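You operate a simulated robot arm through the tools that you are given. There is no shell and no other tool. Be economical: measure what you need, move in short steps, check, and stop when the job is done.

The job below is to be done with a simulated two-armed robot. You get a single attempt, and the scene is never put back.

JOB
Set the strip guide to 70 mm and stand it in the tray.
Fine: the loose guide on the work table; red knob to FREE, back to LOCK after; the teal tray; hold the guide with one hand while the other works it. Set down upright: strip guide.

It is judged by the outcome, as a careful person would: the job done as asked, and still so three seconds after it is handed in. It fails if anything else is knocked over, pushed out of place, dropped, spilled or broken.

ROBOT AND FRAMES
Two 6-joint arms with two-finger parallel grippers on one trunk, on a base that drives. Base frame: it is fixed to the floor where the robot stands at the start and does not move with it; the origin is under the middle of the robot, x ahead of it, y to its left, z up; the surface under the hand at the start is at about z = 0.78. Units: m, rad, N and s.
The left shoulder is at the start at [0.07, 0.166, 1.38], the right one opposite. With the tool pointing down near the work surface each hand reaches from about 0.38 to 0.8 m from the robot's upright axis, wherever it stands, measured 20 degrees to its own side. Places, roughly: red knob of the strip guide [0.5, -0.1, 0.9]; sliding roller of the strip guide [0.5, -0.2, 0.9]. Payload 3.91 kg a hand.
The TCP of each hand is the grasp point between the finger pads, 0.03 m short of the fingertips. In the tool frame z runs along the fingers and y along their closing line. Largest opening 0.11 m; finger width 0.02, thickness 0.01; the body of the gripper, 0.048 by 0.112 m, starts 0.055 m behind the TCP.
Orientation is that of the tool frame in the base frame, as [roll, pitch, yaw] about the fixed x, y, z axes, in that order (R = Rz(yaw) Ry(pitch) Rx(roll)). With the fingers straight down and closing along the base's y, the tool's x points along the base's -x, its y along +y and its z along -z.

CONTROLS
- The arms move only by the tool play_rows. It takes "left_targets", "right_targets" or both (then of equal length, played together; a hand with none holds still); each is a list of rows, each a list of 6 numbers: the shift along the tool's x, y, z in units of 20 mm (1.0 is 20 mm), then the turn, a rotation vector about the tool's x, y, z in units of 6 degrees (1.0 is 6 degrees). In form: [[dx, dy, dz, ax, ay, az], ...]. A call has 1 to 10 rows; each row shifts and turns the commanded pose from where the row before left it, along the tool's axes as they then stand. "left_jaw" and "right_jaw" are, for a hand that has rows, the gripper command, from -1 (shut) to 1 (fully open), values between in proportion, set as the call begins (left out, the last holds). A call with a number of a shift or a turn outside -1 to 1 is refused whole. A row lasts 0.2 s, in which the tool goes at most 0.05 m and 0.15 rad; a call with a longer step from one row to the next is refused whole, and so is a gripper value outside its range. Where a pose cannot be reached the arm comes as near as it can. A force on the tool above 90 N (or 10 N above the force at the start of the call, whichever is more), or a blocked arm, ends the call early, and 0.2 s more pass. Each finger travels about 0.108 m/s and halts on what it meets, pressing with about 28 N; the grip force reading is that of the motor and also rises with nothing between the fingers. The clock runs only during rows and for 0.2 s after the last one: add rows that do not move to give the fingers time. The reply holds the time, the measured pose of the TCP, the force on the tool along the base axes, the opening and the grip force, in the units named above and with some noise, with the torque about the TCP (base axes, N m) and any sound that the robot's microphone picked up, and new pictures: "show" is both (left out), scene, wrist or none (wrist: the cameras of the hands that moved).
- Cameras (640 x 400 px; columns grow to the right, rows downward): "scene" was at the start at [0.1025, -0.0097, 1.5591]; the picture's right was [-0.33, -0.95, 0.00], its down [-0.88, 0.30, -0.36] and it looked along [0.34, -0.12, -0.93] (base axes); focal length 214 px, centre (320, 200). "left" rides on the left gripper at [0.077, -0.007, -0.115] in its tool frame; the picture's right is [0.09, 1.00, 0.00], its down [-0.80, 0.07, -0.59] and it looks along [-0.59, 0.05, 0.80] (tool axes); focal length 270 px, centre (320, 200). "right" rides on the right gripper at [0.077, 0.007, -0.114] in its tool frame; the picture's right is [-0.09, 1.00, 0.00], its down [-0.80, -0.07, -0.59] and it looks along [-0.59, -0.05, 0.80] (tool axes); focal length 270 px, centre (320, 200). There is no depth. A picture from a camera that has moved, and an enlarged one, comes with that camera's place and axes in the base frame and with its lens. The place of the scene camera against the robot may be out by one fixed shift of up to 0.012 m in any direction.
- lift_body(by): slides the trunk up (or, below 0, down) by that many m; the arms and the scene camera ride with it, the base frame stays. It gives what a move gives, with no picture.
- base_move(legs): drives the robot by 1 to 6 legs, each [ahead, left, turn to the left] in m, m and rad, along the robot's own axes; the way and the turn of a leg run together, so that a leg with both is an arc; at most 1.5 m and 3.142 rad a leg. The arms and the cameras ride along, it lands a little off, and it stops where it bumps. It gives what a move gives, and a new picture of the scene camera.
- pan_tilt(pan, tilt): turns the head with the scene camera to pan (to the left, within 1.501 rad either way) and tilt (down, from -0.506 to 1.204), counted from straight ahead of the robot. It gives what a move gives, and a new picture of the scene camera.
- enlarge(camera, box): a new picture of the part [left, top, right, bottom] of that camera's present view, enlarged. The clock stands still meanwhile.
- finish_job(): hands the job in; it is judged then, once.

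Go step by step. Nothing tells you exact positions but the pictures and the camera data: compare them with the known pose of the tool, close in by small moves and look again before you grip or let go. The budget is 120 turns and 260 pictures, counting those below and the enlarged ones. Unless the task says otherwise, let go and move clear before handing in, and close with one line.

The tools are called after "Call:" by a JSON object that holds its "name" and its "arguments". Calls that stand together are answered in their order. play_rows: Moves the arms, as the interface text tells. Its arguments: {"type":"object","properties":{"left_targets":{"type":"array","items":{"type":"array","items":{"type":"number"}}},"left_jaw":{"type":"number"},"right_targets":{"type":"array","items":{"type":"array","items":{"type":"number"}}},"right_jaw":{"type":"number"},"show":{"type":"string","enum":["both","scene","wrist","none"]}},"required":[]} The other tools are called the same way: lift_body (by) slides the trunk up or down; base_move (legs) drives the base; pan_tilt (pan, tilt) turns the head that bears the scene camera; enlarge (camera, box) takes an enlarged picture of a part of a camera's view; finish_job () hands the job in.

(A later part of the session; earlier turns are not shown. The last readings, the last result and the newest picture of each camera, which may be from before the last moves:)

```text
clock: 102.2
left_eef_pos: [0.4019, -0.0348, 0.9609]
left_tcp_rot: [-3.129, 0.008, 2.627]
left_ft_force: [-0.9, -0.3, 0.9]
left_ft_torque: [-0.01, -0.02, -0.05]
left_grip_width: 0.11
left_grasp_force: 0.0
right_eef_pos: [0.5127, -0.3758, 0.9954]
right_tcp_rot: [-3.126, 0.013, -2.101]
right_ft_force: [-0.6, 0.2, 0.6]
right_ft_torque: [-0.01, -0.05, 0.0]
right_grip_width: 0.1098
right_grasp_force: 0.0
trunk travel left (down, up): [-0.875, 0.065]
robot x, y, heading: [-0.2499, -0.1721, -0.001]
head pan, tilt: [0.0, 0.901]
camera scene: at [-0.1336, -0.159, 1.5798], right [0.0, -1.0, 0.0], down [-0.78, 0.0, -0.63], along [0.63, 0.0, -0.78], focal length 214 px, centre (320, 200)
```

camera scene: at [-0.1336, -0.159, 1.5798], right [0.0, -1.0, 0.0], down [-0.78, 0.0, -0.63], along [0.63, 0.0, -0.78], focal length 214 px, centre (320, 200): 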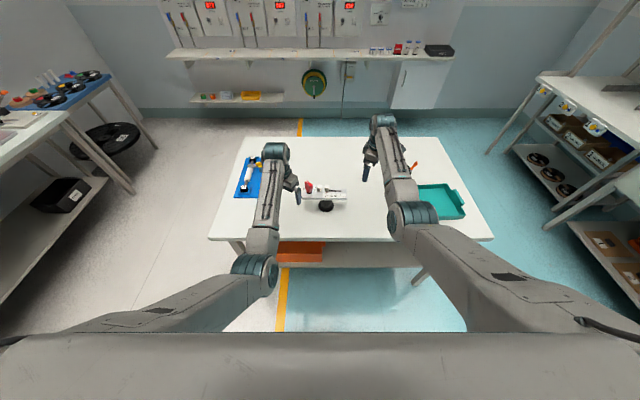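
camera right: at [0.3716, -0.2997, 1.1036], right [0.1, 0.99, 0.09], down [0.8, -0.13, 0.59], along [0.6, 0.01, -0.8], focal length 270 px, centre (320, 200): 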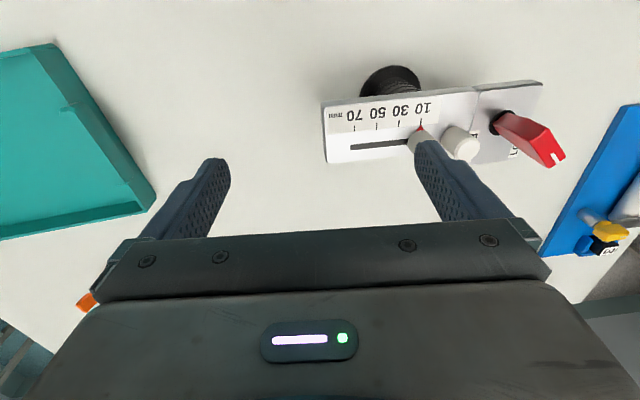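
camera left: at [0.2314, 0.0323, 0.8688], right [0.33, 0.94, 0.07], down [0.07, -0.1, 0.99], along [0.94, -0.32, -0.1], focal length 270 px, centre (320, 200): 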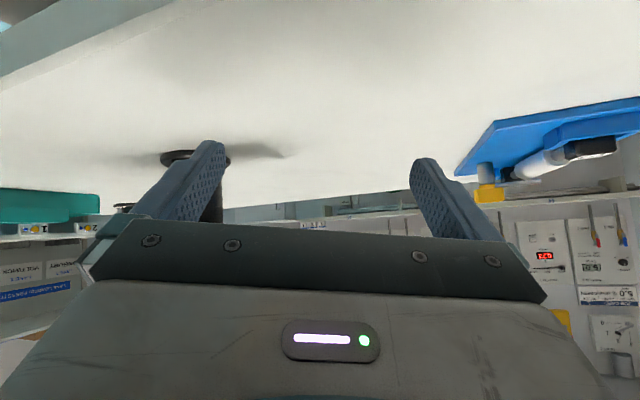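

The posture is natural now. I'll finish the right hand's yaw, place it near the plate end (still high), and look at the knob with both wrist cameras.

Call:
{"name": "play_rows", "arguments": {"right_targets": [[0, 0, 0, 0, 0, -1], [0, 0, 0, 0, 0, -1], [0, 0, 0, 0, 0, -1], [0, 0, 0, 0, 0, -1], [0, 0, 0, -0.15, 0, -1], [-0.6, 0.7, 0, 0, 0, 0], [-0.6, 0.7, 0, 0, 0, 0], [-0.6, 0.7, 0, 0, 0, 0]], "left_targets": [[0, 0, -0.5, 0, 0, 0], [0, 0, -0.5, 0, 0, 0], [0, 0, -0.5, 0, 0, 0], [0, 0, 0, 0, 0, 0], [0, 0, 0, 0, 0, 0], [0, 0, 0, 0, 0, 0], [0, 0, 0, 0, 0, 0], [0, 0, 0, 0, 0, 0]], "show": "both"}}

```text
clock: 104.0
left_eef_pos: [0.4076, -0.0349, 0.9872]
left_tcp_rot: [-3.128, 0.003, 2.628]
left_ft_force: [0.4, -0.2, -0.1]
left_ft_torque: [-0.05, -0.01, -0.01]
left_grip_width: 0.1099
left_grasp_force: 0.1
right_eef_pos: [0.4753, -0.3395, 0.9908]
right_tcp_rot: [3.141, 0.006, -1.578]
right_ft_force: [-0.3, -0.5, -0.3]
right_ft_torque: [-0.02, -0.03, -0.01]
right_grip_width: 0.1099
right_grasp_force: 0.0
trunk travel left (down, up): [-0.875, 0.065]
robot x, y, heading: [-0.2481, -0.1715, 0.001]
head pan, tilt: [0.0, 0.901]
camera scene: at [-0.1258, -0.1607, 1.579], right [0.0, -1.0, 0.0], down [-0.78, 0.0, -0.62], along [0.62, 0.0, -0.78], focal length 214 px, centre (320, 200)
camera right: at [0.4681, -0.4175, 1.1046], right [-1.0, 0.1, 0.0], down [0.08, 0.8, 0.6], along [0.06, 0.6, -0.8], focal length 270 px, centre (320, 200)
camera left: at [0.3371, -0.0028, 1.1007], right [0.41, 0.91, -0.01], down [0.73, -0.32, 0.6], along [0.54, -0.26, -0.8], focal length 270 px, centre (320, 200)
```

scene: 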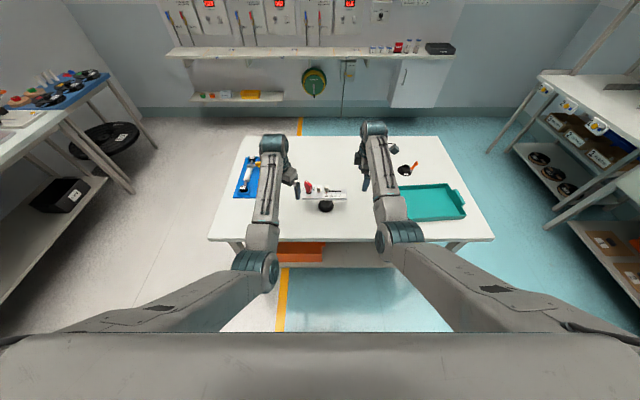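
right: 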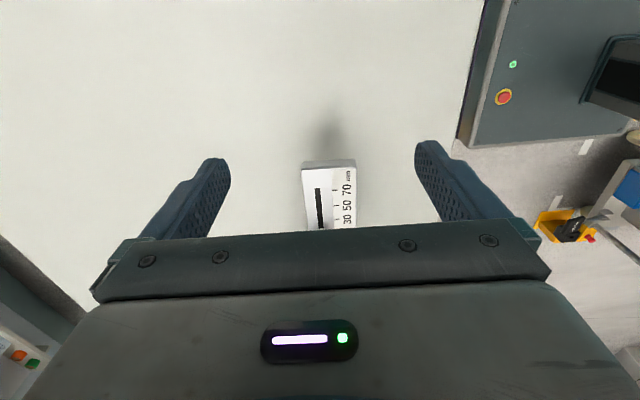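
left: 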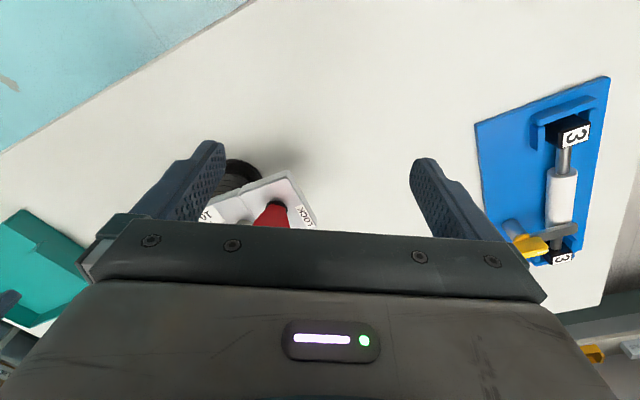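

I can see the plate's end, at centre about (0.473,-0.28) and yawed about -3°. I'll lower the right hand to straddle it (open) and pull the left back to view the knob.

Call:
{"name": "play_rows", "arguments": {"right_targets": [[-0.93, 0, 0, 0, 0, 0.47], [-0.93, 0.05, 0, 0, 0, 0], [-0.93, 0.05, 0, 0, 0, 0], [-0.93, 0, 0, 0, 0, 0], [0, 0, 1, 0, 0, 0], [0, 0, 1, 0, 0, 0], [0, 0, 1, 0, 0, 0]], "left_targets": [[0.76, -0.43, 0, 0, 0, 0], [0.76, -0.43, 0, 0, 0, 0], [0.76, -0.43, 0, 0, 0, 0], [0.76, -0.43, 0, 0, 0, 0], [0, 0, 0, 0, 0, 0], [0, 0, 0, 0, 0, 0], [0, 0, 0, 0, 0, 0]], "show": "wrist"}}

Call:
{"name": "enlarge", "arguments": {"camera": "left", "box": [180, 120, 380, 245]}}

```text
clock: 105.7
left_eef_pos: [0.3423, -0.0381, 0.9744]
left_tcp_rot: [-3.128, 0.006, 2.629]
left_ft_force: [0.0, -0.5, 0.1]
left_ft_torque: [0.02, 0.03, 0.03]
left_grip_width: 0.1101
left_grasp_force: 0.0
left hand out of reach, approached as far as the arm can: row 3, 4
right_eef_pos: [0.4786, -0.267, 0.9287]
right_tcp_rot: [3.14, 0.005, -1.626]
right_ft_force: [-0.8, -0.2, 0.1]
right_ft_torque: [0.0, 0.03, -0.01]
right_grip_width: 0.11
right_grasp_force: 0.0
trunk travel left (down, up): [-0.875, 0.065]
robot x, y, heading: [-0.2441, -0.1684, -0.002]
head pan, tilt: [0.0, 0.901]
camera right: at [0.4664, -0.3437, 1.0441], right [-0.99, 0.14, 0.0], down [0.12, 0.79, 0.6], along [0.08, 0.59, -0.8], focal length 270 px, centre (320, 200)
camera left: at [0.2727, -0.0066, 1.0883], right [0.41, 0.91, -0.01], down [0.73, -0.32, 0.6], along [0.54, -0.26, -0.8], focal length 270 px, centre (320, 200)
```

right: 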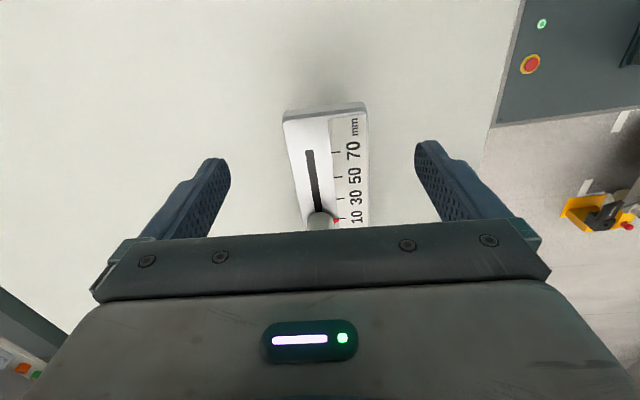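
left: 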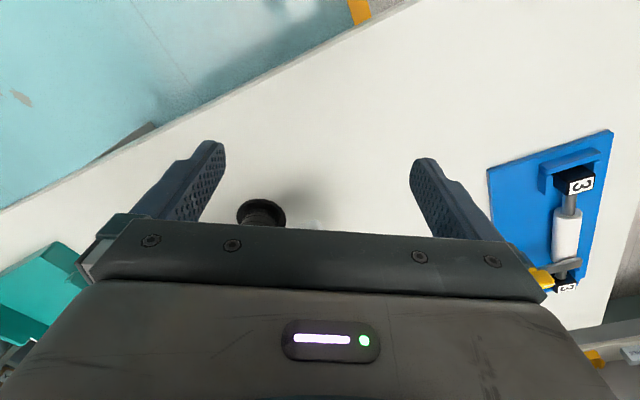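

```text
3.20 times, centred on (280, 182) of left
camera zoom: at [0.2727, -0.0066, 1.0883], right [0.41, 0.91, -0.01], down [0.73, -0.32, 0.6], along [0.54, -0.26, -0.8], focal length 865 px, centre (448, 256)
```

zoom: 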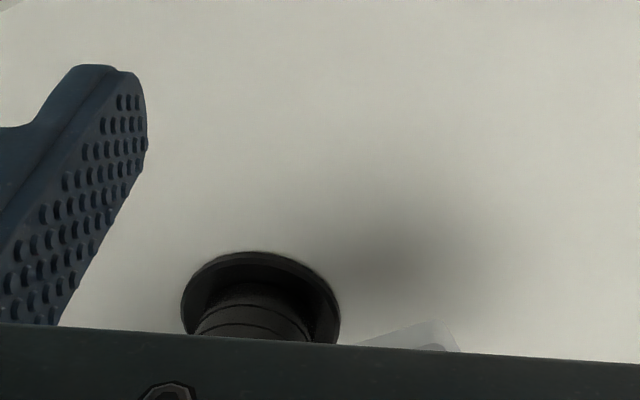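

The right hand is aligned with the plate. I'll shift it 7 mm, lower it to straddle the plate, and check the knob in the scene view.

Call:
{"name": "play_rows", "arguments": {"right_targets": [[0, 0.37, 0.7, 0, 0, 0], [0, 0, 0.7, 0, 0, 0], [0, 0, 0.7, 0, 0, 0], [0, 0, 0.7, 0, 0, 0]], "left_targets": [[-0.87, 0.49, 0, 0, 0, 0], [-0.87, 0.49, 0, 0, 0, 0], [-0.87, 0.49, 0, 0, 0, 0], [-0.87, 0.49, 0, 0, 0, 0]], "show": "wrist"}}

Call:
{"name": "enlarge", "arguments": {"camera": "scene", "box": [280, 165, 370, 221]}}

```text
clock: 106.7
left_eef_pos: [0.4248, -0.0392, 0.9744]
left_tcp_rot: [-3.126, 0.0, 2.628]
left_ft_force: [-0.9, -0.4, -0.3]
left_ft_torque: [0.01, 0.0, -0.03]
left_grip_width: 0.1096
left_grasp_force: 0.1
right_eef_pos: [0.4721, -0.2653, 0.875]
right_tcp_rot: [3.14, 0.006, -1.626]
right_ft_force: [0.1, 0.7, -0.5]
right_ft_torque: [0.03, -0.01, 0.01]
right_grip_width: 0.1101
right_grasp_force: 0.1
trunk travel left (down, up): [-0.875, 0.065]
robot x, y, heading: [-0.251, -0.175, 0.001]
head pan, tilt: [0.0, 0.901]
camera right: at [0.46, -0.3428, 0.9881], right [-0.99, 0.14, 0.0], down [0.12, 0.79, 0.6], along [0.08, 0.59, -0.8], focal length 270 px, centre (320, 200)
camera left: at [0.3555, -0.0074, 1.0867], right [0.41, 0.91, -0.01], down [0.74, -0.32, 0.59], along [0.54, -0.26, -0.8], focal length 270 px, centre (320, 200)
```

right: 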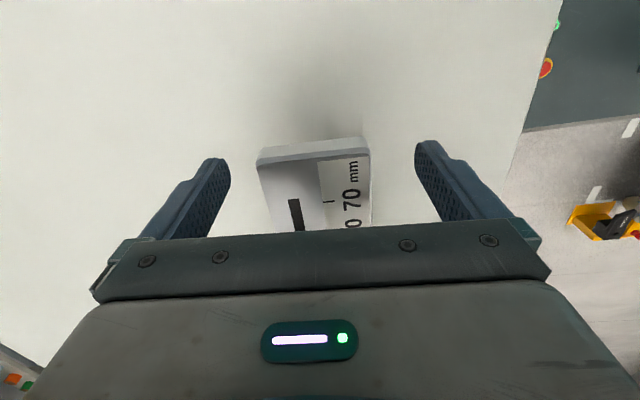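
left: 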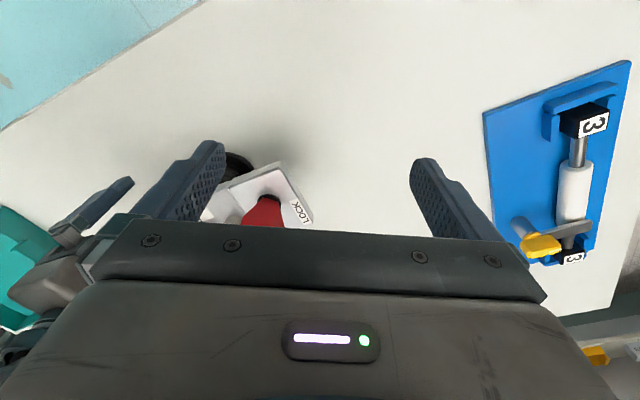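

```text
7.11 times, centred on (325, 193) of scene
camera zoom: at [-0.1231, -0.1614, 1.5787], right [0.0, -1.0, 0.0], down [-0.78, 0.0, -0.62], along [0.62, 0.0, -0.78], focal length 1525 px, centre (284, 250)
```

zoom: 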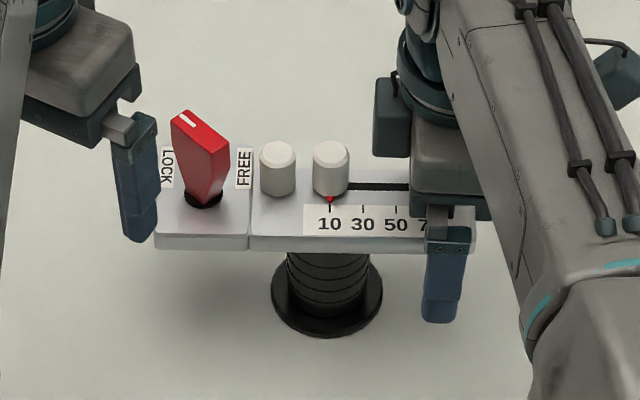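

The scene view shows it clearly. The knob axis is near (0.480,-0.114), with LOCK at +45° and FREE at -45°, so it's a 90° clockwise turn. I'll close the right hand on the plate and yaw the left to match the knob bar.

Call:
{"name": "play_rows", "arguments": {"right_targets": [[0, 0, 0, 0, 0, 0], [0, 0, 0, 0, 0, 0], [0, 0, 0, 0, 0, 0], [0, 0, 0, 0, 0, 0], [0, 0, 0, 0, 0, 0], [0, 0, 0, 0, 0, 0], [0, 0, 0, 0, 0, 0], [0, 0, 0, 0, 0, 0], [0, 0, 0, 0, 0, 0], [0, 0, 0, 0, 0, 0]], "right_jaw": -1, "left_targets": [[0, 0, 0, 0, 0, -1], [0, 0, 0, 0, 0, -1], [0, 0, 0, 0, 0, -1], [0, 0, 0, 0, 0, -1], [0, 0, 0, 0, 0, -1], [0, 0, 0, 0, 0, -1], [0, 0, 0, 0, 0, -1], [0, 0, 0, 0, 0, -1], [0, 0, 0, 0, 0, -1], [0, 0, 0, 0, 0, -1]], "show": "none"}}

Call:
{"name": "play_rows", "arguments": {"left_targets": [[0, 0, 0, 0, 0, -1], [0, 0, 0, 0, 0, -1], [0, 0, 0, 0, 0, -0.4]], "show": "wrist"}}

Call:
{"name": "enlarge", "arguments": {"camera": "scene", "box": [280, 165, 370, 221]}}

```text
clock: 108.8
left_eef_pos: [0.4225, -0.0397, 0.9742]
left_tcp_rot: [-3.131, -0.012, -2.605]
left_ft_force: [0.4, 0.3, 0.9]
left_ft_torque: [-0.01, 0.01, 0.0]
left_grip_width: 0.1101
left_grasp_force: 0.0
right_eef_pos: [0.4701, -0.265, 0.8747]
right_tcp_rot: [3.139, 0.006, -1.629]
right_ft_force: [-0.4, -0.2, 3.5]
right_ft_torque: [0.26, -0.13, 0.06]
right_grip_width: 0.0556
right_grasp_force: 27.8
trunk travel left (down, up): [-0.875, 0.065]
robot x, y, heading: [-0.2491, -0.1679, -0.001]
head pan, tilt: [0.0, 0.901]
```

```text
clock: 109.7
left_eef_pos: [0.4219, -0.04, 0.9733]
left_tcp_rot: [-3.136, -0.013, -2.355]
left_ft_force: [0.2, -0.4, 0.2]
left_ft_torque: [0.01, 0.02, -0.01]
left_grip_width: 0.1101
left_grasp_force: 0.1
right_eef_pos: [0.4689, -0.2662, 0.8753]
right_tcp_rot: [3.141, 0.006, -1.627]
right_ft_force: [0.2, -0.6, 3.8]
right_ft_torque: [0.27, -0.2, 0.03]
right_grip_width: 0.0556
right_grasp_force: 28.5
trunk travel left (down, up): [-0.875, 0.065]
robot x, y, heading: [-0.2508, -0.1667, -0.002]
head pan, tilt: [0.0, 0.901]
camera left: at [0.3729, -0.0982, 1.0893], right [-0.77, 0.64, -0.01], down [0.52, 0.63, 0.58], along [0.38, 0.45, -0.81], focal length 270 px, centre (320, 200)
```

left: 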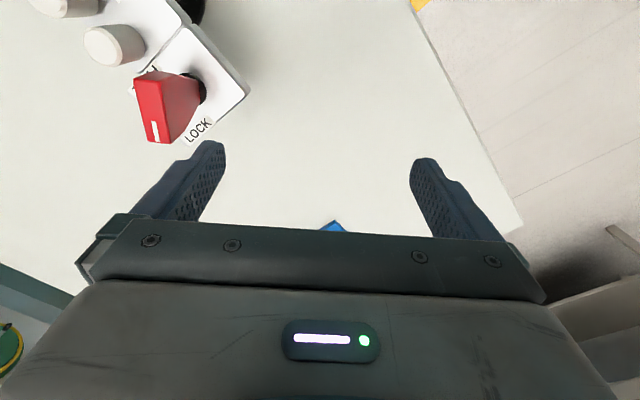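

```text
7.11 times, centred on (325, 193) of scene
camera zoom: at [-0.1256, -0.1614, 1.579], right [0.0, -1.0, 0.0], down [-0.78, 0.0, -0.62], along [0.62, 0.0, -0.78], focal length 1525 px, centre (284, 250)
```

zoom: 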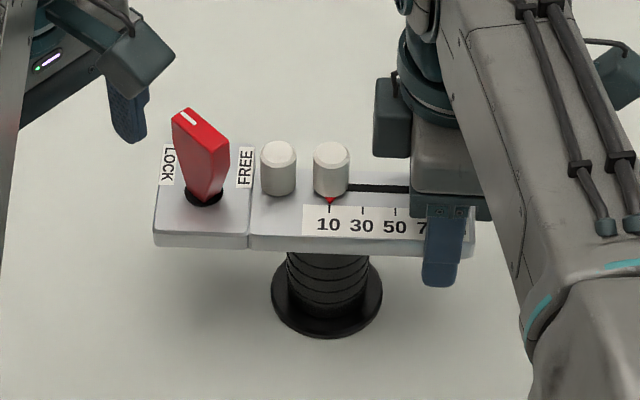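

The plate is held firmly (width 55.6 mm). The knob bar is confirmed at about 43°, centre (0.483,-0.118), top z about 0.925. I'll move the left hand over it with the jaws partly closed.

Call:
{"name": "play_rows", "arguments": {"left_targets": [[0.12, -0.98, 0, 0, 0, 0], [0.12, -0.98, 0, 0, 0, 0], [0.12, -0.98, 0, 0, 0, 0], [0.12, -0.98, 0, 0, 0, 0], [0.12, -0.98, 0, 0, 0, 0]], "left_jaw": 0.1, "show": "wrist"}}

Call:
{"name": "enlarge", "arguments": {"camera": "scene", "box": [280, 165, 370, 221]}}

```text
clock: 110.8
left_eef_pos: [0.4836, -0.1173, 0.9765]
left_tcp_rot: [-3.134, -0.011, -2.355]
left_ft_force: [-0.6, 0.4, -0.1]
left_ft_torque: [0.01, 0.03, -0.02]
left_grip_width: 0.0606
left_grasp_force: 0.1
right_eef_pos: [0.4695, -0.2671, 0.8758]
right_tcp_rot: [3.14, 0.005, -1.626]
right_ft_force: [-0.6, 0.1, 3.0]
right_ft_torque: [0.06, -0.15, 0.04]
right_grip_width: 0.0556
right_grasp_force: 27.4
trunk travel left (down, up): [-0.875, 0.065]
robot x, y, heading: [-0.2485, -0.1708, -0.001]
head pan, tilt: [0.0, 0.901]
camera left: at [0.4345, -0.1765, 1.0909], right [-0.77, 0.64, -0.01], down [0.52, 0.62, 0.58], along [0.38, 0.45, -0.81], focal length 270 px, centre (320, 200)
```

left: 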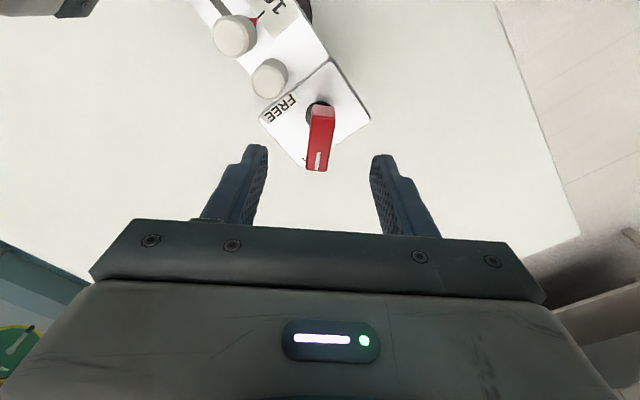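

```text
7.11 times, centred on (325, 193) of scene
camera zoom: at [-0.1255, -0.1618, 1.5789], right [0.0, -1.0, 0.0], down [-0.78, 0.0, -0.62], along [0.62, 0.0, -0.78], focal length 1525 px, centre (284, 250)
```

zoom: 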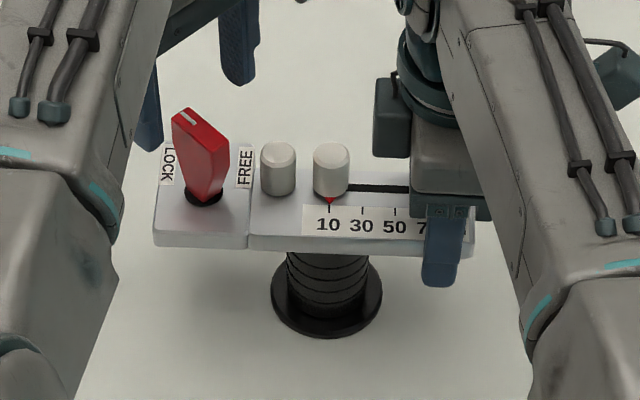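

The bar is centred between the fingers. I'll descend and grip the knob.

Call:
{"name": "play_rows", "arguments": {"left_targets": [[0.2, 0, 0.9, 0, 0, 0], [0, 0, 0.9, 0, 0, 0], [0, 0, 0.9, 0, 0, 0], [0, 0, 0.8, 0, 0, 0]], "show": "wrist"}}

Call:
{"name": "play_rows", "arguments": {"left_targets": [[0, 0, 0, 0, 0, 0], [0, 0, 0, 0, 0, 0], [0, 0, 0, 0, 0, 0], [0, 0, 0, 0, 0, 0]], "left_jaw": -1, "show": "wrist"}}

```text
clock: 111.8
left_eef_pos: [0.4811, -0.1215, 0.9057]
left_tcp_rot: [-3.134, -0.011, -2.358]
left_ft_force: [-0.6, 0.4, 0.3]
left_ft_torque: [0.03, 0.01, -0.01]
left_grip_width: 0.0605
left_grasp_force: 0.0
right_eef_pos: [0.4705, -0.2655, 0.8748]
right_tcp_rot: [3.14, 0.005, -1.629]
right_ft_force: [-0.2, 0.0, 1.7]
right_ft_torque: [0.11, -0.11, 0.08]
right_grip_width: 0.0556
right_grasp_force: 27.7
trunk travel left (down, up): [-0.875, 0.065]
robot x, y, heading: [-0.25, -0.1675, 0.0]
head pan, tilt: [0.0, 0.901]
camera left: at [0.4315, -0.1798, 1.0212], right [-0.77, 0.64, -0.01], down [0.52, 0.62, 0.58], along [0.38, 0.44, -0.81], focal length 270 px, centre (320, 200)
```

left: 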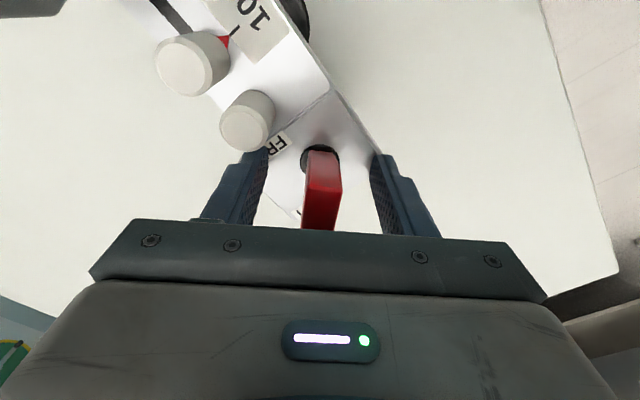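

```text
clock: 112.8
left_eef_pos: [0.4813, -0.1216, 0.9068]
left_tcp_rot: [-3.134, -0.014, -2.358]
left_ft_force: [1.4, -2.3, -0.4]
left_ft_torque: [0.54, 0.56, -0.41]
left_grip_width: 0.0149
left_grasp_force: 28.1
right_eef_pos: [0.469, -0.2659, 0.8741]
right_tcp_rot: [3.14, 0.006, -1.626]
right_ft_force: [-3.0, 0.7, 2.9]
right_ft_torque: [-0.33, -0.22, 0.85]
right_grip_width: 0.0559
right_grasp_force: 28.2
trunk travel left (down, up): [-0.875, 0.065]
robot x, y, heading: [-0.2516, -0.1663, 0.001]
head pan, tilt: [0.0, 0.901]
camera left: at [0.4314, -0.1798, 1.0211], right [-0.77, 0.64, -0.01], down [0.52, 0.62, 0.58], along [0.38, 0.44, -0.81], focal length 270 px, centre (320, 200)
```

left: 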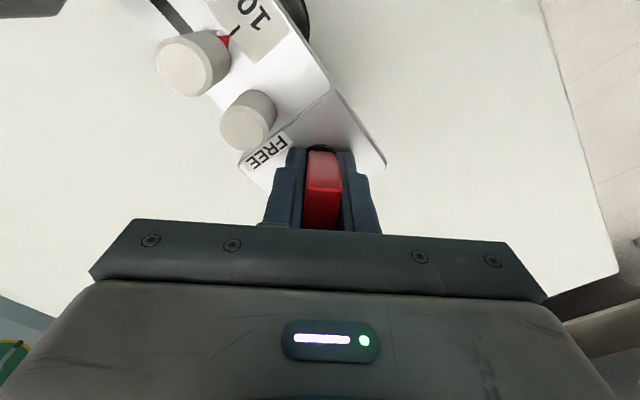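

The knob is gripped at 14.9 mm. Now I'll turn it clockwise seen from above, which is +z in the tool frame, and watch the forces.

Call:
{"name": "play_rows", "arguments": {"left_targets": [[0, 0, 0, 0, 0, 1], [0, 0, 0, 0, 0, 1], [0, 0, 0, 0, 0, 1], [0, 0, 0, 0, 0, 1], [0, 0, 0, 0, 0, 1], [0, 0, 0, 0, 0, 1], [0, 0, 0, 0, 0, 1]], "show": "wrist"}}

```text
clock: 114.5
left_eef_pos: [0.4797, -0.1215, 0.9056]
left_tcp_rot: [-3.127, -0.003, -3.092]
left_ft_force: [2.6, -0.5, 1.6]
left_ft_torque: [0.96, 0.63, -0.02]
left_grip_width: 0.0151
left_grasp_force: 28.4
right_eef_pos: [0.4691, -0.2647, 0.8761]
right_tcp_rot: [3.14, 0.004, -1.628]
right_ft_force: [-4.5, 1.3, 3.5]
right_ft_torque: [-0.52, -0.25, 0.46]
right_grip_width: 0.0557
right_grasp_force: 27.8
trunk travel left (down, up): [-0.875, 0.065]
robot x, y, heading: [-0.2492, -0.1706, -0.005]
head pan, tilt: [0.0, 0.901]
camera left: at [0.404, -0.1306, 1.0204], right [-0.14, 0.99, -0.01], down [0.8, 0.12, 0.59], along [0.59, 0.07, -0.81], focal length 270 px, centre (320, 200)
```

left: 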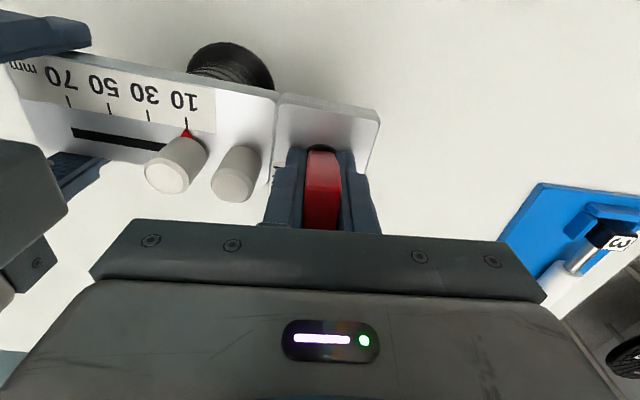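

The knob turns and the guide stays put. I'll continue the rest of the 90°.

Call:
{"name": "play_rows", "arguments": {"left_targets": [[0, 0, 0, 0, 0, 1], [0, 0, 0, 0, 0, 1], [0, 0, 0, 0, 0, 1], [0, 0, 0, 0, 0, 1], [0, 0, 0, 0, 0, 1], [0, 0, 0, 0, 0, 1], [0, 0, 0, 0, 0, 1], [0, 0, 0, 0, 0, 1]], "show": "wrist"}}

Call:
{"name": "enlarge", "arguments": {"camera": "scene", "box": [280, 165, 370, 221]}}

```text
clock: 116.2
left_eef_pos: [0.4798, -0.1201, 0.9065]
left_tcp_rot: [-3.131, 0.009, 2.355]
left_ft_force: [2.6, 6.9, 5.1]
left_ft_torque: [1.47, -0.21, 0.03]
left_grip_width: 0.0153
left_grasp_force: 28.3
right_eef_pos: [0.4678, -0.265, 0.8755]
right_tcp_rot: [3.139, 0.003, -1.629]
right_ft_force: [-1.1, -0.7, 6.3]
right_ft_torque: [-0.36, 0.33, 0.07]
right_grip_width: 0.056
right_grasp_force: 27.7
trunk travel left (down, up): [-0.875, 0.065]
robot x, y, heading: [-0.2492, -0.1666, 0.001]
head pan, tilt: [0.0, 0.901]
camera left: at [0.4214, -0.0696, 1.0193], right [0.64, 0.77, -0.01], down [0.62, -0.51, 0.6], along [0.45, -0.39, -0.8], focal length 270 px, centre (320, 200)
```

left: 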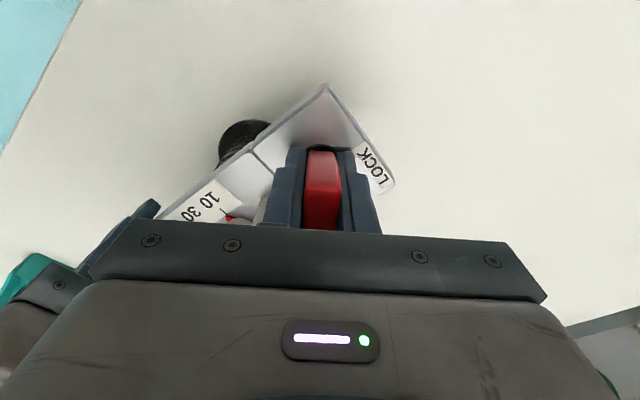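

```text
7.11 times, centred on (325, 193) of scene
camera zoom: at [-0.1268, -0.1602, 1.5791], right [0.0, -1.0, 0.0], down [-0.78, 0.0, -0.62], along [0.62, 0.0, -0.78], focal length 1525 px, centre (284, 250)
```

zoom: 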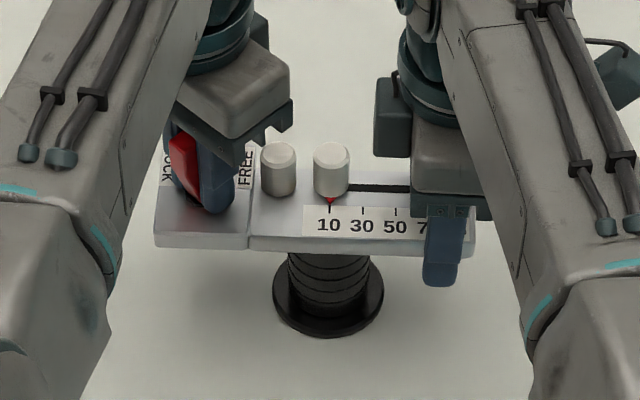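

Knob now points at FREE, and the left hand keeps it. I'll release the plate with the right hand, rise, and lean the right tool 24° outward so it clears the left hand, then head for the sliding roller near (0.485,-0.189).

Call:
{"name": "play_rows", "arguments": {"right_targets": [[0, 0, 0, 0, 0, 0], [0, 0, 0, 0, 0, 0], [0, 0, -1, 0, 0, 0], [0, 0, -1, 0, 0, 0], [0, 0, -1, 0, 0, 0], [0, 0, -1, 0, 0, 0], [0, 0, -0.5, 0, -1, 0], [0, 0, 0, 0, -1, 0], [0, 0, 0, 0, -1, 0], [0, 0, 0, 0, -1, 0]], "right_jaw": 0.8, "show": "none"}}

Call:
{"name": "play_rows", "arguments": {"right_targets": [[-0.6, -0.2, 0.28, 0, 0, 0], [-0.6, -0.2, 0.28, 0, 0, 0], [-0.6, -0.2, 0.28, 0, 0, 0]], "right_jaw": -0.1, "show": "wrist"}}

Call:
{"name": "enlarge", "arguments": {"camera": "scene", "box": [280, 155, 376, 215]}}

```text
clock: 118.5
left_eef_pos: [0.4801, -0.122, 0.9059]
left_tcp_rot: [-3.129, 0.008, 2.356]
left_ft_force: [0.5, -2.1, 7.3]
left_ft_torque: [-0.45, 0.08, 0.02]
left_grip_width: 0.0146
left_grasp_force: 27.8
right_eef_pos: [0.4701, -0.2672, 0.9651]
right_tcp_rot: [-3.142, 0.426, -1.629]
right_ft_force: [-0.2, -0.8, -0.9]
right_ft_torque: [-0.02, 0.01, 0.01]
right_grip_width: 0.099
right_grasp_force: 0.0
trunk travel left (down, up): [-0.875, 0.065]
robot x, y, heading: [-0.2507, -0.1707, -0.007]
head pan, tilt: [0.0, 0.901]
```

```text
clock: 119.2
left_eef_pos: [0.4801, -0.1212, 0.9055]
left_tcp_rot: [-3.129, 0.007, 2.356]
left_ft_force: [0.3, -3.0, 6.6]
left_ft_torque: [-0.5, 0.05, -0.01]
left_grip_width: 0.0148
left_grasp_force: 27.6
right_eef_pos: [0.4843, -0.2254, 0.9656]
right_tcp_rot: [-3.141, 0.424, -1.628]
right_ft_force: [0.1, 0.3, -0.5]
right_ft_torque: [0.01, 0.0, -0.01]
right_grip_width: 0.0496
right_grasp_force: 0.0
trunk travel left (down, up): [-0.875, 0.065]
robot x, y, heading: [-0.2511, -0.168, 0.001]
head pan, tilt: [0.0, 0.901]
camera right: at [0.4699, -0.3433, 1.0375], right [-0.99, 0.14, 0.04], down [0.1, 0.48, 0.87], along [0.1, 0.87, -0.49], focal length 270 px, centre (320, 200)
```

right: 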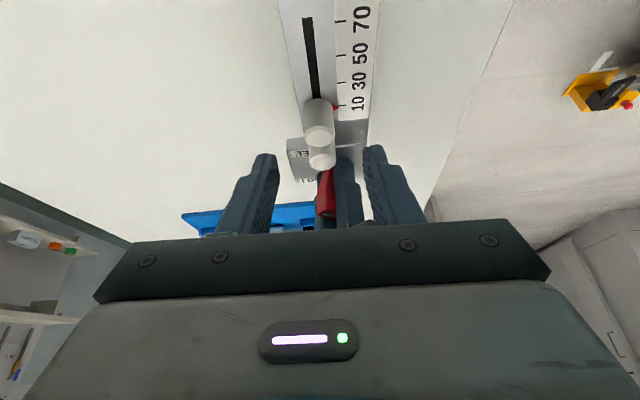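

```text
6.67 times, centred on (328, 185) of scene
camera zoom: at [-0.1261, -0.1613, 1.579], right [0.0, -1.0, 0.0], down [-0.78, 0.0, -0.62], along [0.62, 0.0, -0.78], focal length 1430 px, centre (267, 300)
```

zoom: 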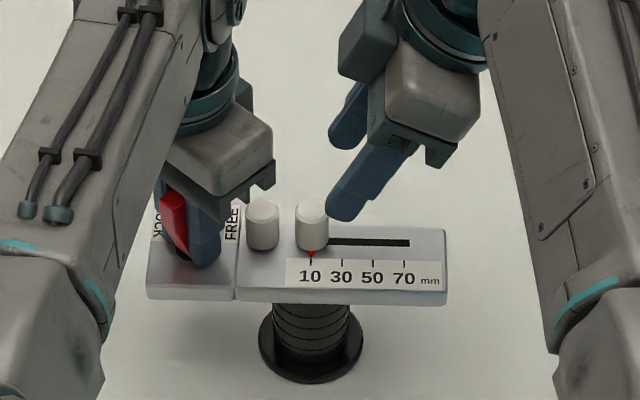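

The roller sits at about (0.487,-0.189), top z about 0.895. I'll advance the right hand along its tool axis to straddle it.

Call:
{"name": "play_rows", "arguments": {"right_targets": [[-0.06, 0, 0.9, 0, 0, 0], [-0.06, 0, 0.9, 0, 0, 0], [-0.06, 0, 0.9, 0, 0, 0], [-0.06, 0, 0.7, 0, 0, 0]], "show": "wrist"}}

Call:
{"name": "enlarge", "arguments": {"camera": "scene", "box": [280, 155, 376, 215]}}

```text
clock: 120.2
left_eef_pos: [0.4785, -0.1209, 0.9058]
left_tcp_rot: [-3.132, 0.007, 2.356]
left_ft_force: [6.6, 1.8, 0.4]
left_ft_torque: [0.3, -0.72, 0.03]
left_grip_width: 0.0148
left_grasp_force: 27.7
right_eef_pos: [0.486, -0.1961, 0.9082]
right_tcp_rot: [-3.137, 0.427, -1.627]
right_ft_force: [-1.5, -5.7, 19.2]
right_ft_torque: [-0.1, 0.57, 0.35]
right_grip_width: 0.0501
right_grasp_force: 0.5
trunk travel left (down, up): [-0.875, 0.065]
robot x, y, heading: [-0.2507, -0.1695, 0.005]
head pan, tilt: [0.0, 0.901]
camera right: at [0.4723, -0.312, 0.98], right [-0.99, 0.14, 0.03], down [0.09, 0.48, 0.87], along [0.1, 0.87, -0.49], focal length 270 px, centre (320, 200)
```

right: 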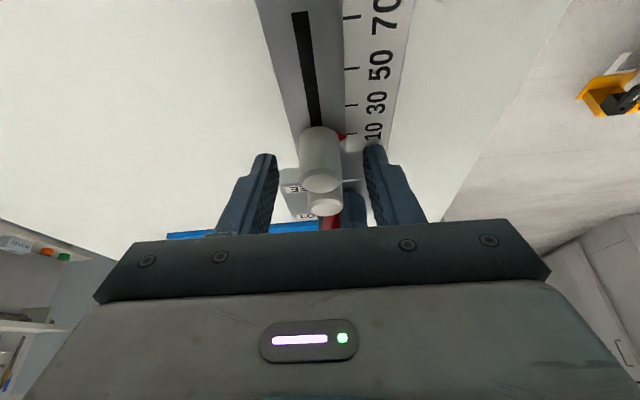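

```text
6.67 times, centred on (328, 185) of scene
camera zoom: at [-0.1281, -0.1625, 1.5794], right [0.0, -1.0, 0.0], down [-0.78, 0.0, -0.62], along [0.62, 0.0, -0.78], focal length 1430 px, centre (267, 300)
```

zoom: 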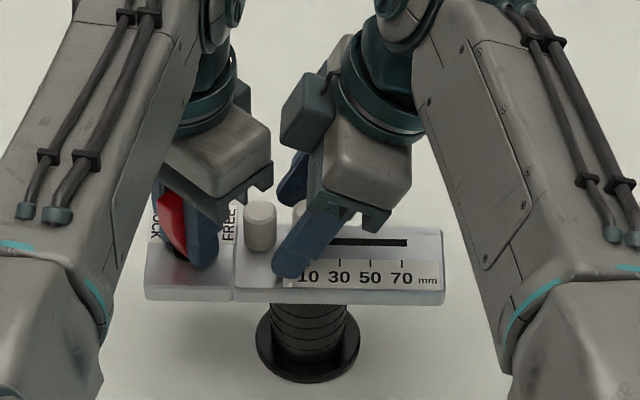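

A fingertip is lightly touching the plate. I'll lift it 5 mm and close on the roller.

Call:
{"name": "play_rows", "arguments": {"right_targets": [[0.08, 0, -0.25, 0, 0, 0], [0, 0, 0, 0, 0, 0]], "show": "none"}}

Call:
{"name": "play_rows", "arguments": {"right_targets": [[0, 0, 0, 0, 0, 0], [0, 0, 0, 0, 0, 0], [0, 0, 0, 0, 0, 0], [0, 0, 0, 0, 0, 0]], "right_jaw": -1, "show": "wrist"}}

```text
clock: 120.8
left_eef_pos: [0.4796, -0.1219, 0.9049]
left_tcp_rot: [-3.129, 0.006, 2.358]
left_ft_force: [-1.4, 1.1, 2.8]
left_ft_torque: [0.43, -0.03, 0.02]
left_grip_width: 0.0149
left_grasp_force: 28.2
right_eef_pos: [0.484, -0.1974, 0.9068]
right_tcp_rot: [3.138, 0.424, -1.628]
right_ft_force: [0.5, 3.6, 5.9]
right_ft_torque: [0.13, 0.12, -0.07]
right_grip_width: 0.0492
right_grasp_force: 0.0
trunk travel left (down, up): [-0.875, 0.065]
robot x, y, heading: [-0.2503, -0.1733, -0.001]
head pan, tilt: [0.0, 0.901]
```

```text
clock: 121.8
left_eef_pos: [0.4798, -0.1212, 0.9052]
left_tcp_rot: [-3.129, 0.007, 2.357]
left_ft_force: [-2.8, 6.7, 6.0]
left_ft_torque: [0.36, 0.25, 0.02]
left_grip_width: 0.0148
left_grasp_force: 28.2
right_eef_pos: [0.4843, -0.1984, 0.9087]
right_tcp_rot: [3.142, 0.422, -1.629]
right_ft_force: [2.2, -6.2, 3.3]
right_ft_torque: [-0.48, -0.09, -0.2]
right_grip_width: 0.0207
right_grasp_force: 27.3
trunk travel left (down, up): [-0.875, 0.065]
robot x, y, heading: [-0.2489, -0.1705, -0.0]
head pan, tilt: [0.0, 0.901]
camera right: at [0.471, -0.3155, 0.9805], right [-0.99, 0.14, 0.04], down [0.1, 0.48, 0.87], along [0.1, 0.87, -0.49], focal length 270 px, centre (320, 200)
```

right: 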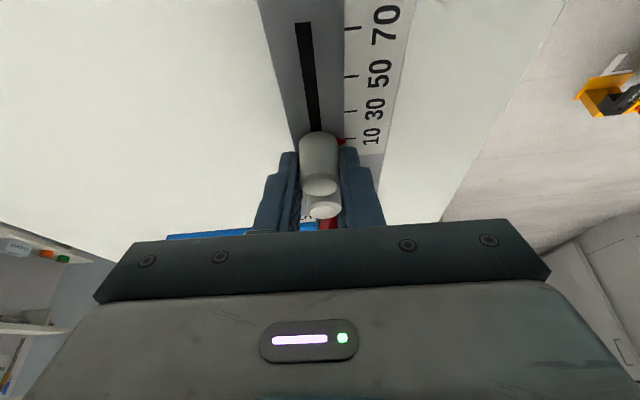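

The roller is gripped (20.7 mm). I'll slide it 40 mm along the slot, then check.

Call:
{"name": "play_rows", "arguments": {"right_targets": [[0.455, 0, -0.205, 0, 0, 0], [0.455, 0, -0.205, 0, 0, 0], [0.455, 0, -0.205, 0, 0, 0], [0.455, 0, -0.205, 0, 0, 0]], "show": "wrist"}}

Call:
{"name": "enlarge", "arguments": {"camera": "scene", "box": [280, 155, 376, 215]}}

```text
clock: 122.8
left_eef_pos: [0.4803, -0.1217, 0.9047]
left_tcp_rot: [-3.13, 0.007, 2.355]
left_ft_force: [1.4, -4.1, 2.7]
left_ft_torque: [-0.48, 0.15, 0.0]
left_grip_width: 0.0147
left_grasp_force: 28.2
right_eef_pos: [0.4824, -0.2375, 0.9085]
right_tcp_rot: [3.139, 0.427, -1.628]
right_ft_force: [-2.6, 2.9, 3.4]
right_ft_torque: [0.55, 0.09, 0.18]
right_grip_width: 0.0205
right_grasp_force: 27.8
trunk travel left (down, up): [-0.875, 0.065]
robot x, y, heading: [-0.2496, -0.1697, -0.004]
head pan, tilt: [0.0, 0.901]
camera right: at [0.4689, -0.3547, 0.9811], right [-0.99, 0.14, 0.04], down [0.1, 0.48, 0.87], along [0.1, 0.87, -0.49], focal length 270 px, centre (320, 200)
```

right: 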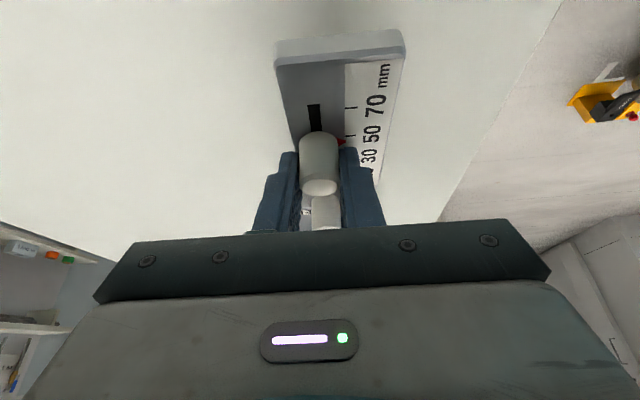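

```text
6.67 times, centred on (328, 185) of scene
camera zoom: at [-0.1261, -0.1621, 1.579], right [0.0, -1.0, 0.0], down [-0.78, 0.0, -0.62], along [0.62, 0.0, -0.78], focal length 1430 px, centre (267, 300)
```

zoom: 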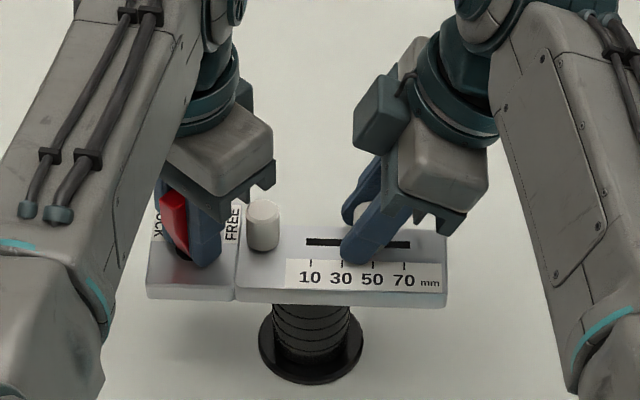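

The roller slides freely and is at about 50. Another 20 mm to go.

Call:
{"name": "play_rows", "arguments": {"right_targets": [[0.455, 0, -0.205, 0, 0, 0], [0.455, 0, -0.205, 0, 0, 0], [0, 0, 0, 0, 0, 0]], "show": "none"}}

Call:
{"name": "enlarge", "arguments": {"camera": "right", "box": [250, 60, 430, 190]}}

Call:
{"name": "enlarge", "arguments": {"camera": "scene", "box": [310, 175, 358, 205]}}

```text
clock: 123.7
left_eef_pos: [0.4801, -0.1222, 0.9045]
left_tcp_rot: [-3.13, 0.006, 2.355]
left_ft_force: [0.8, -5.1, 0.4]
left_ft_torque: [-0.34, -0.05, -0.01]
left_grip_width: 0.0148
left_grasp_force: 28.0
right_eef_pos: [0.4831, -0.2588, 0.9097]
right_tcp_rot: [3.141, 0.423, -1.628]
right_ft_force: [-0.1, 1.0, 9.6]
right_ft_torque: [0.74, -0.03, 0.11]
right_grip_width: 0.0205
right_grasp_force: 27.6
trunk travel left (down, up): [-0.875, 0.065]
robot x, y, heading: [-0.248, -0.1742, -0.0]
head pan, tilt: [0.0, 0.901]
```

```text
3.08 times, centred on (340, 125) of right
camera zoom: at [0.4682, -0.3756, 0.9814], right [-0.99, 0.14, 0.04], down [0.1, 0.48, 0.87], along [0.1, 0.87, -0.49], focal length 832 px, centre (258, 431)
```

zoom: 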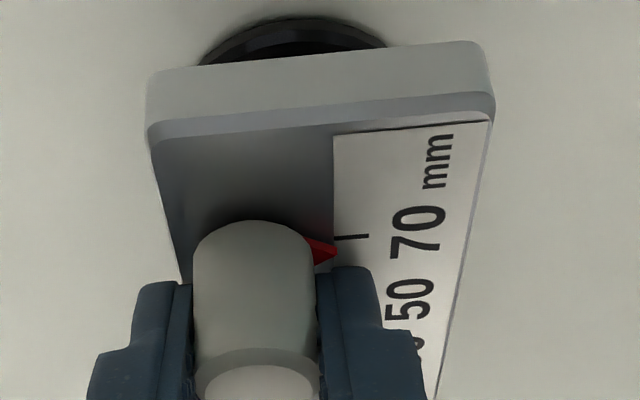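

```text
13.33 times, centred on (334, 190) of scene
camera zoom: at [-0.1265, -0.1623, 1.5791], right [0.0, -1.0, 0.0], down [-0.78, 0.0, -0.62], along [0.62, 0.0, -0.78], focal length 2860 px, centre (133, 333)
```

zoom: 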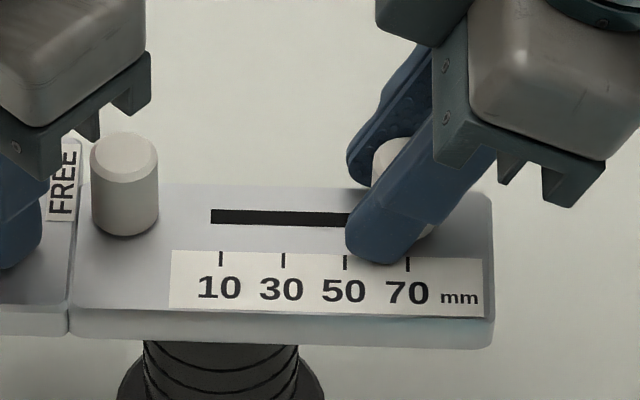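

The pointer looks close to 70, but parallax matters from this angle. I'll release the roller, back away, and read it from the scene camera, which has little parallax.

Call:
{"name": "play_rows", "arguments": {"right_targets": [[0, 0, 0, 0, 0, 0], [0, 0, 0, 0, 0, 0], [0, 0, -1, 0, 0, 0], [0, 0, -1, 0, 0, 0], [0, 0, -1, 0, 0, 0]], "right_jaw": -0.1, "show": "none"}}

Call:
{"name": "enlarge", "arguments": {"camera": "scene", "box": [310, 175, 358, 205]}}

Call:
{"name": "enlarge", "arguments": {"camera": "scene", "box": [334, 185, 350, 195]}}

```text
clock: 124.8
left_eef_pos: [0.4805, -0.1211, 0.906]
left_tcp_rot: [-3.129, 0.007, 2.355]
left_ft_force: [1.3, 0.6, 6.3]
left_ft_torque: [-0.11, -0.06, -0.03]
left_grip_width: 0.0147
left_grasp_force: 27.9
right_eef_pos: [0.4794, -0.2802, 0.9621]
right_tcp_rot: [3.14, 0.425, -1.628]
right_ft_force: [0.1, 0.3, -1.0]
right_ft_torque: [-0.01, 0.02, 0.01]
right_grip_width: 0.0496
right_grasp_force: 0.2
trunk travel left (down, up): [-0.875, 0.065]
robot x, y, heading: [-0.2475, -0.1703, -0.001]
head pan, tilt: [0.0, 0.901]
```

```text
13.33 times, centred on (334, 190) of scene
camera zoom: at [-0.126, -0.1614, 1.579], right [0.0, -1.0, 0.0], down [-0.78, 0.0, -0.62], along [0.62, 0.0, -0.78], focal length 2860 px, centre (133, 333)
```

zoom: 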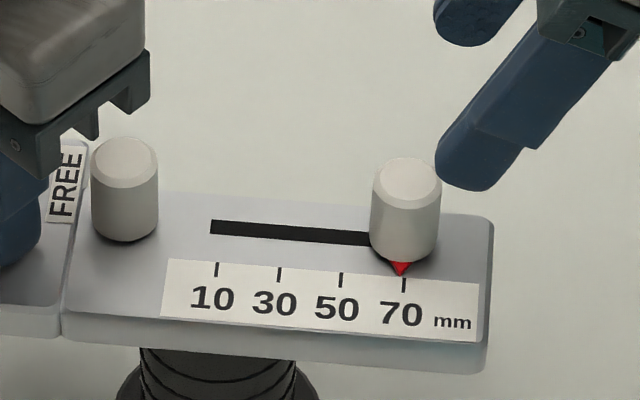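

```text
16.00 times, centred on (342, 190) of scene
camera zoom: at [-0.126, -0.1614, 1.579], right [0.0, -1.0, 0.0], down [-0.78, 0.0, -0.62], along [0.62, 0.0, -0.78], focal length 3432 px, centre (-32, 360)
```

zoom: 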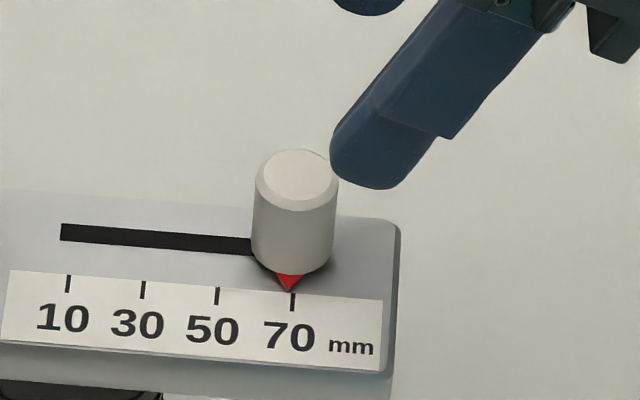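

It reads about 69 mm, with the pointer tip roughly 1 mm short of the tick. I'll regrip and nudge it by 1.1 mm.

Call:
{"name": "play_rows", "arguments": {"right_targets": [[0, 0, 1, 0, 0, 0], [0, 0, 1, 0, 0, 0], [0, 0, 1, 0, 0, 0], [0, 0, 0, 0, 0, 0]], "show": "none"}}

Call:
{"name": "play_rows", "arguments": {"right_targets": [[0, 0, 0, 0, 0, 0], [0, 0, 0, 0, 0, 0], [0, 0, 0, 0, 0, 0], [0.05, 0, -0.0225, 0, 0, 0], [0, 0, 0, 0, 0, 0]], "right_jaw": -1, "show": "none"}}

Call:
{"name": "play_rows", "arguments": {"right_targets": [[0, 0, 0, 0, 0, 0], [0, 0, 0, 0, 0, 0], [0, 0, -1, 0, 0, 0], [0, 0, -1, 0, 0, 0], [0, 0, -1, 0, 0, 0]], "right_jaw": -0.1, "show": "none"}}

Call:
{"name": "enlarge", "arguments": {"camera": "scene", "box": [334, 185, 350, 195]}}

```text
clock: 125.8
left_eef_pos: [0.4806, -0.121, 0.9059]
left_tcp_rot: [-3.13, 0.006, 2.358]
left_ft_force: [1.5, 2.9, 6.1]
left_ft_torque: [0.57, -0.19, 0.02]
left_grip_width: 0.0145
left_grasp_force: 28.4
right_eef_pos: [0.483, -0.2594, 0.9097]
right_tcp_rot: [-3.139, 0.426, -1.626]
right_ft_force: [0.0, -1.5, 6.4]
right_ft_torque: [-0.01, 0.18, 0.13]
right_grip_width: 0.0497
right_grasp_force: 0.3
trunk travel left (down, up): [-0.875, 0.065]
robot x, y, heading: [-0.248, -0.1702, -0.001]
head pan, tilt: [0.0, 0.901]
```

```text
clock: 127.0
left_eef_pos: [0.4794, -0.1214, 0.9061]
left_tcp_rot: [-3.129, 0.007, 2.357]
left_ft_force: [-4.5, 0.2, 2.4]
left_ft_torque: [0.68, 0.34, -0.02]
left_grip_width: 0.0145
left_grasp_force: 28.3
right_eef_pos: [0.4815, -0.2594, 0.9093]
right_tcp_rot: [-3.142, 0.425, -1.626]
right_ft_force: [-0.5, 1.9, 5.7]
right_ft_torque: [0.04, 0.15, -0.11]
right_grip_width: 0.0206
right_grasp_force: 28.3
trunk travel left (down, up): [-0.875, 0.065]
robot x, y, heading: [-0.2506, -0.1708, 0.004]
head pan, tilt: [0.0, 0.901]
```

```text
clock: 128.2
left_eef_pos: [0.4811, -0.121, 0.9052]
left_tcp_rot: [-3.129, 0.007, 2.355]
left_ft_force: [1.1, -0.2, 6.8]
left_ft_torque: [-0.24, -0.2, -0.01]
left_grip_width: 0.0151
left_grasp_force: 27.6
right_eef_pos: [0.4808, -0.2839, 0.962]
right_tcp_rot: [3.138, 0.423, -1.628]
right_ft_force: [-0.4, -0.5, -0.4]
right_ft_torque: [0.0, -0.01, -0.03]
right_grip_width: 0.0494
right_grasp_force: 0.0
trunk travel left (down, up): [-0.875, 0.065]
robot x, y, heading: [-0.2513, -0.1675, 0.002]
head pan, tilt: [0.0, 0.901]
```

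```text
16.00 times, centred on (342, 190) of scene
camera zoom: at [-0.126, -0.1617, 1.579], right [0.0, -1.0, 0.0], down [-0.78, 0.0, -0.62], along [0.62, 0.0, -0.78], focal length 3432 px, centre (-32, 360)
```

zoom: 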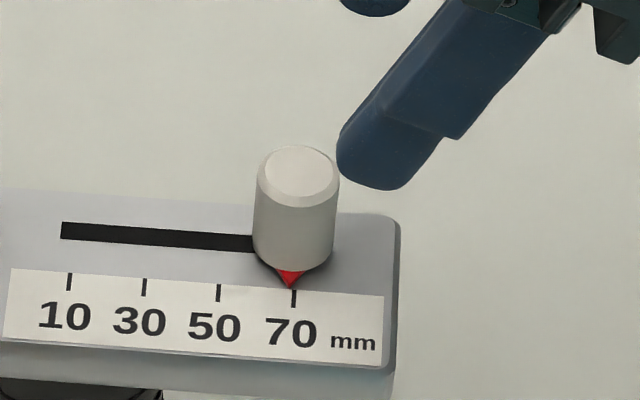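

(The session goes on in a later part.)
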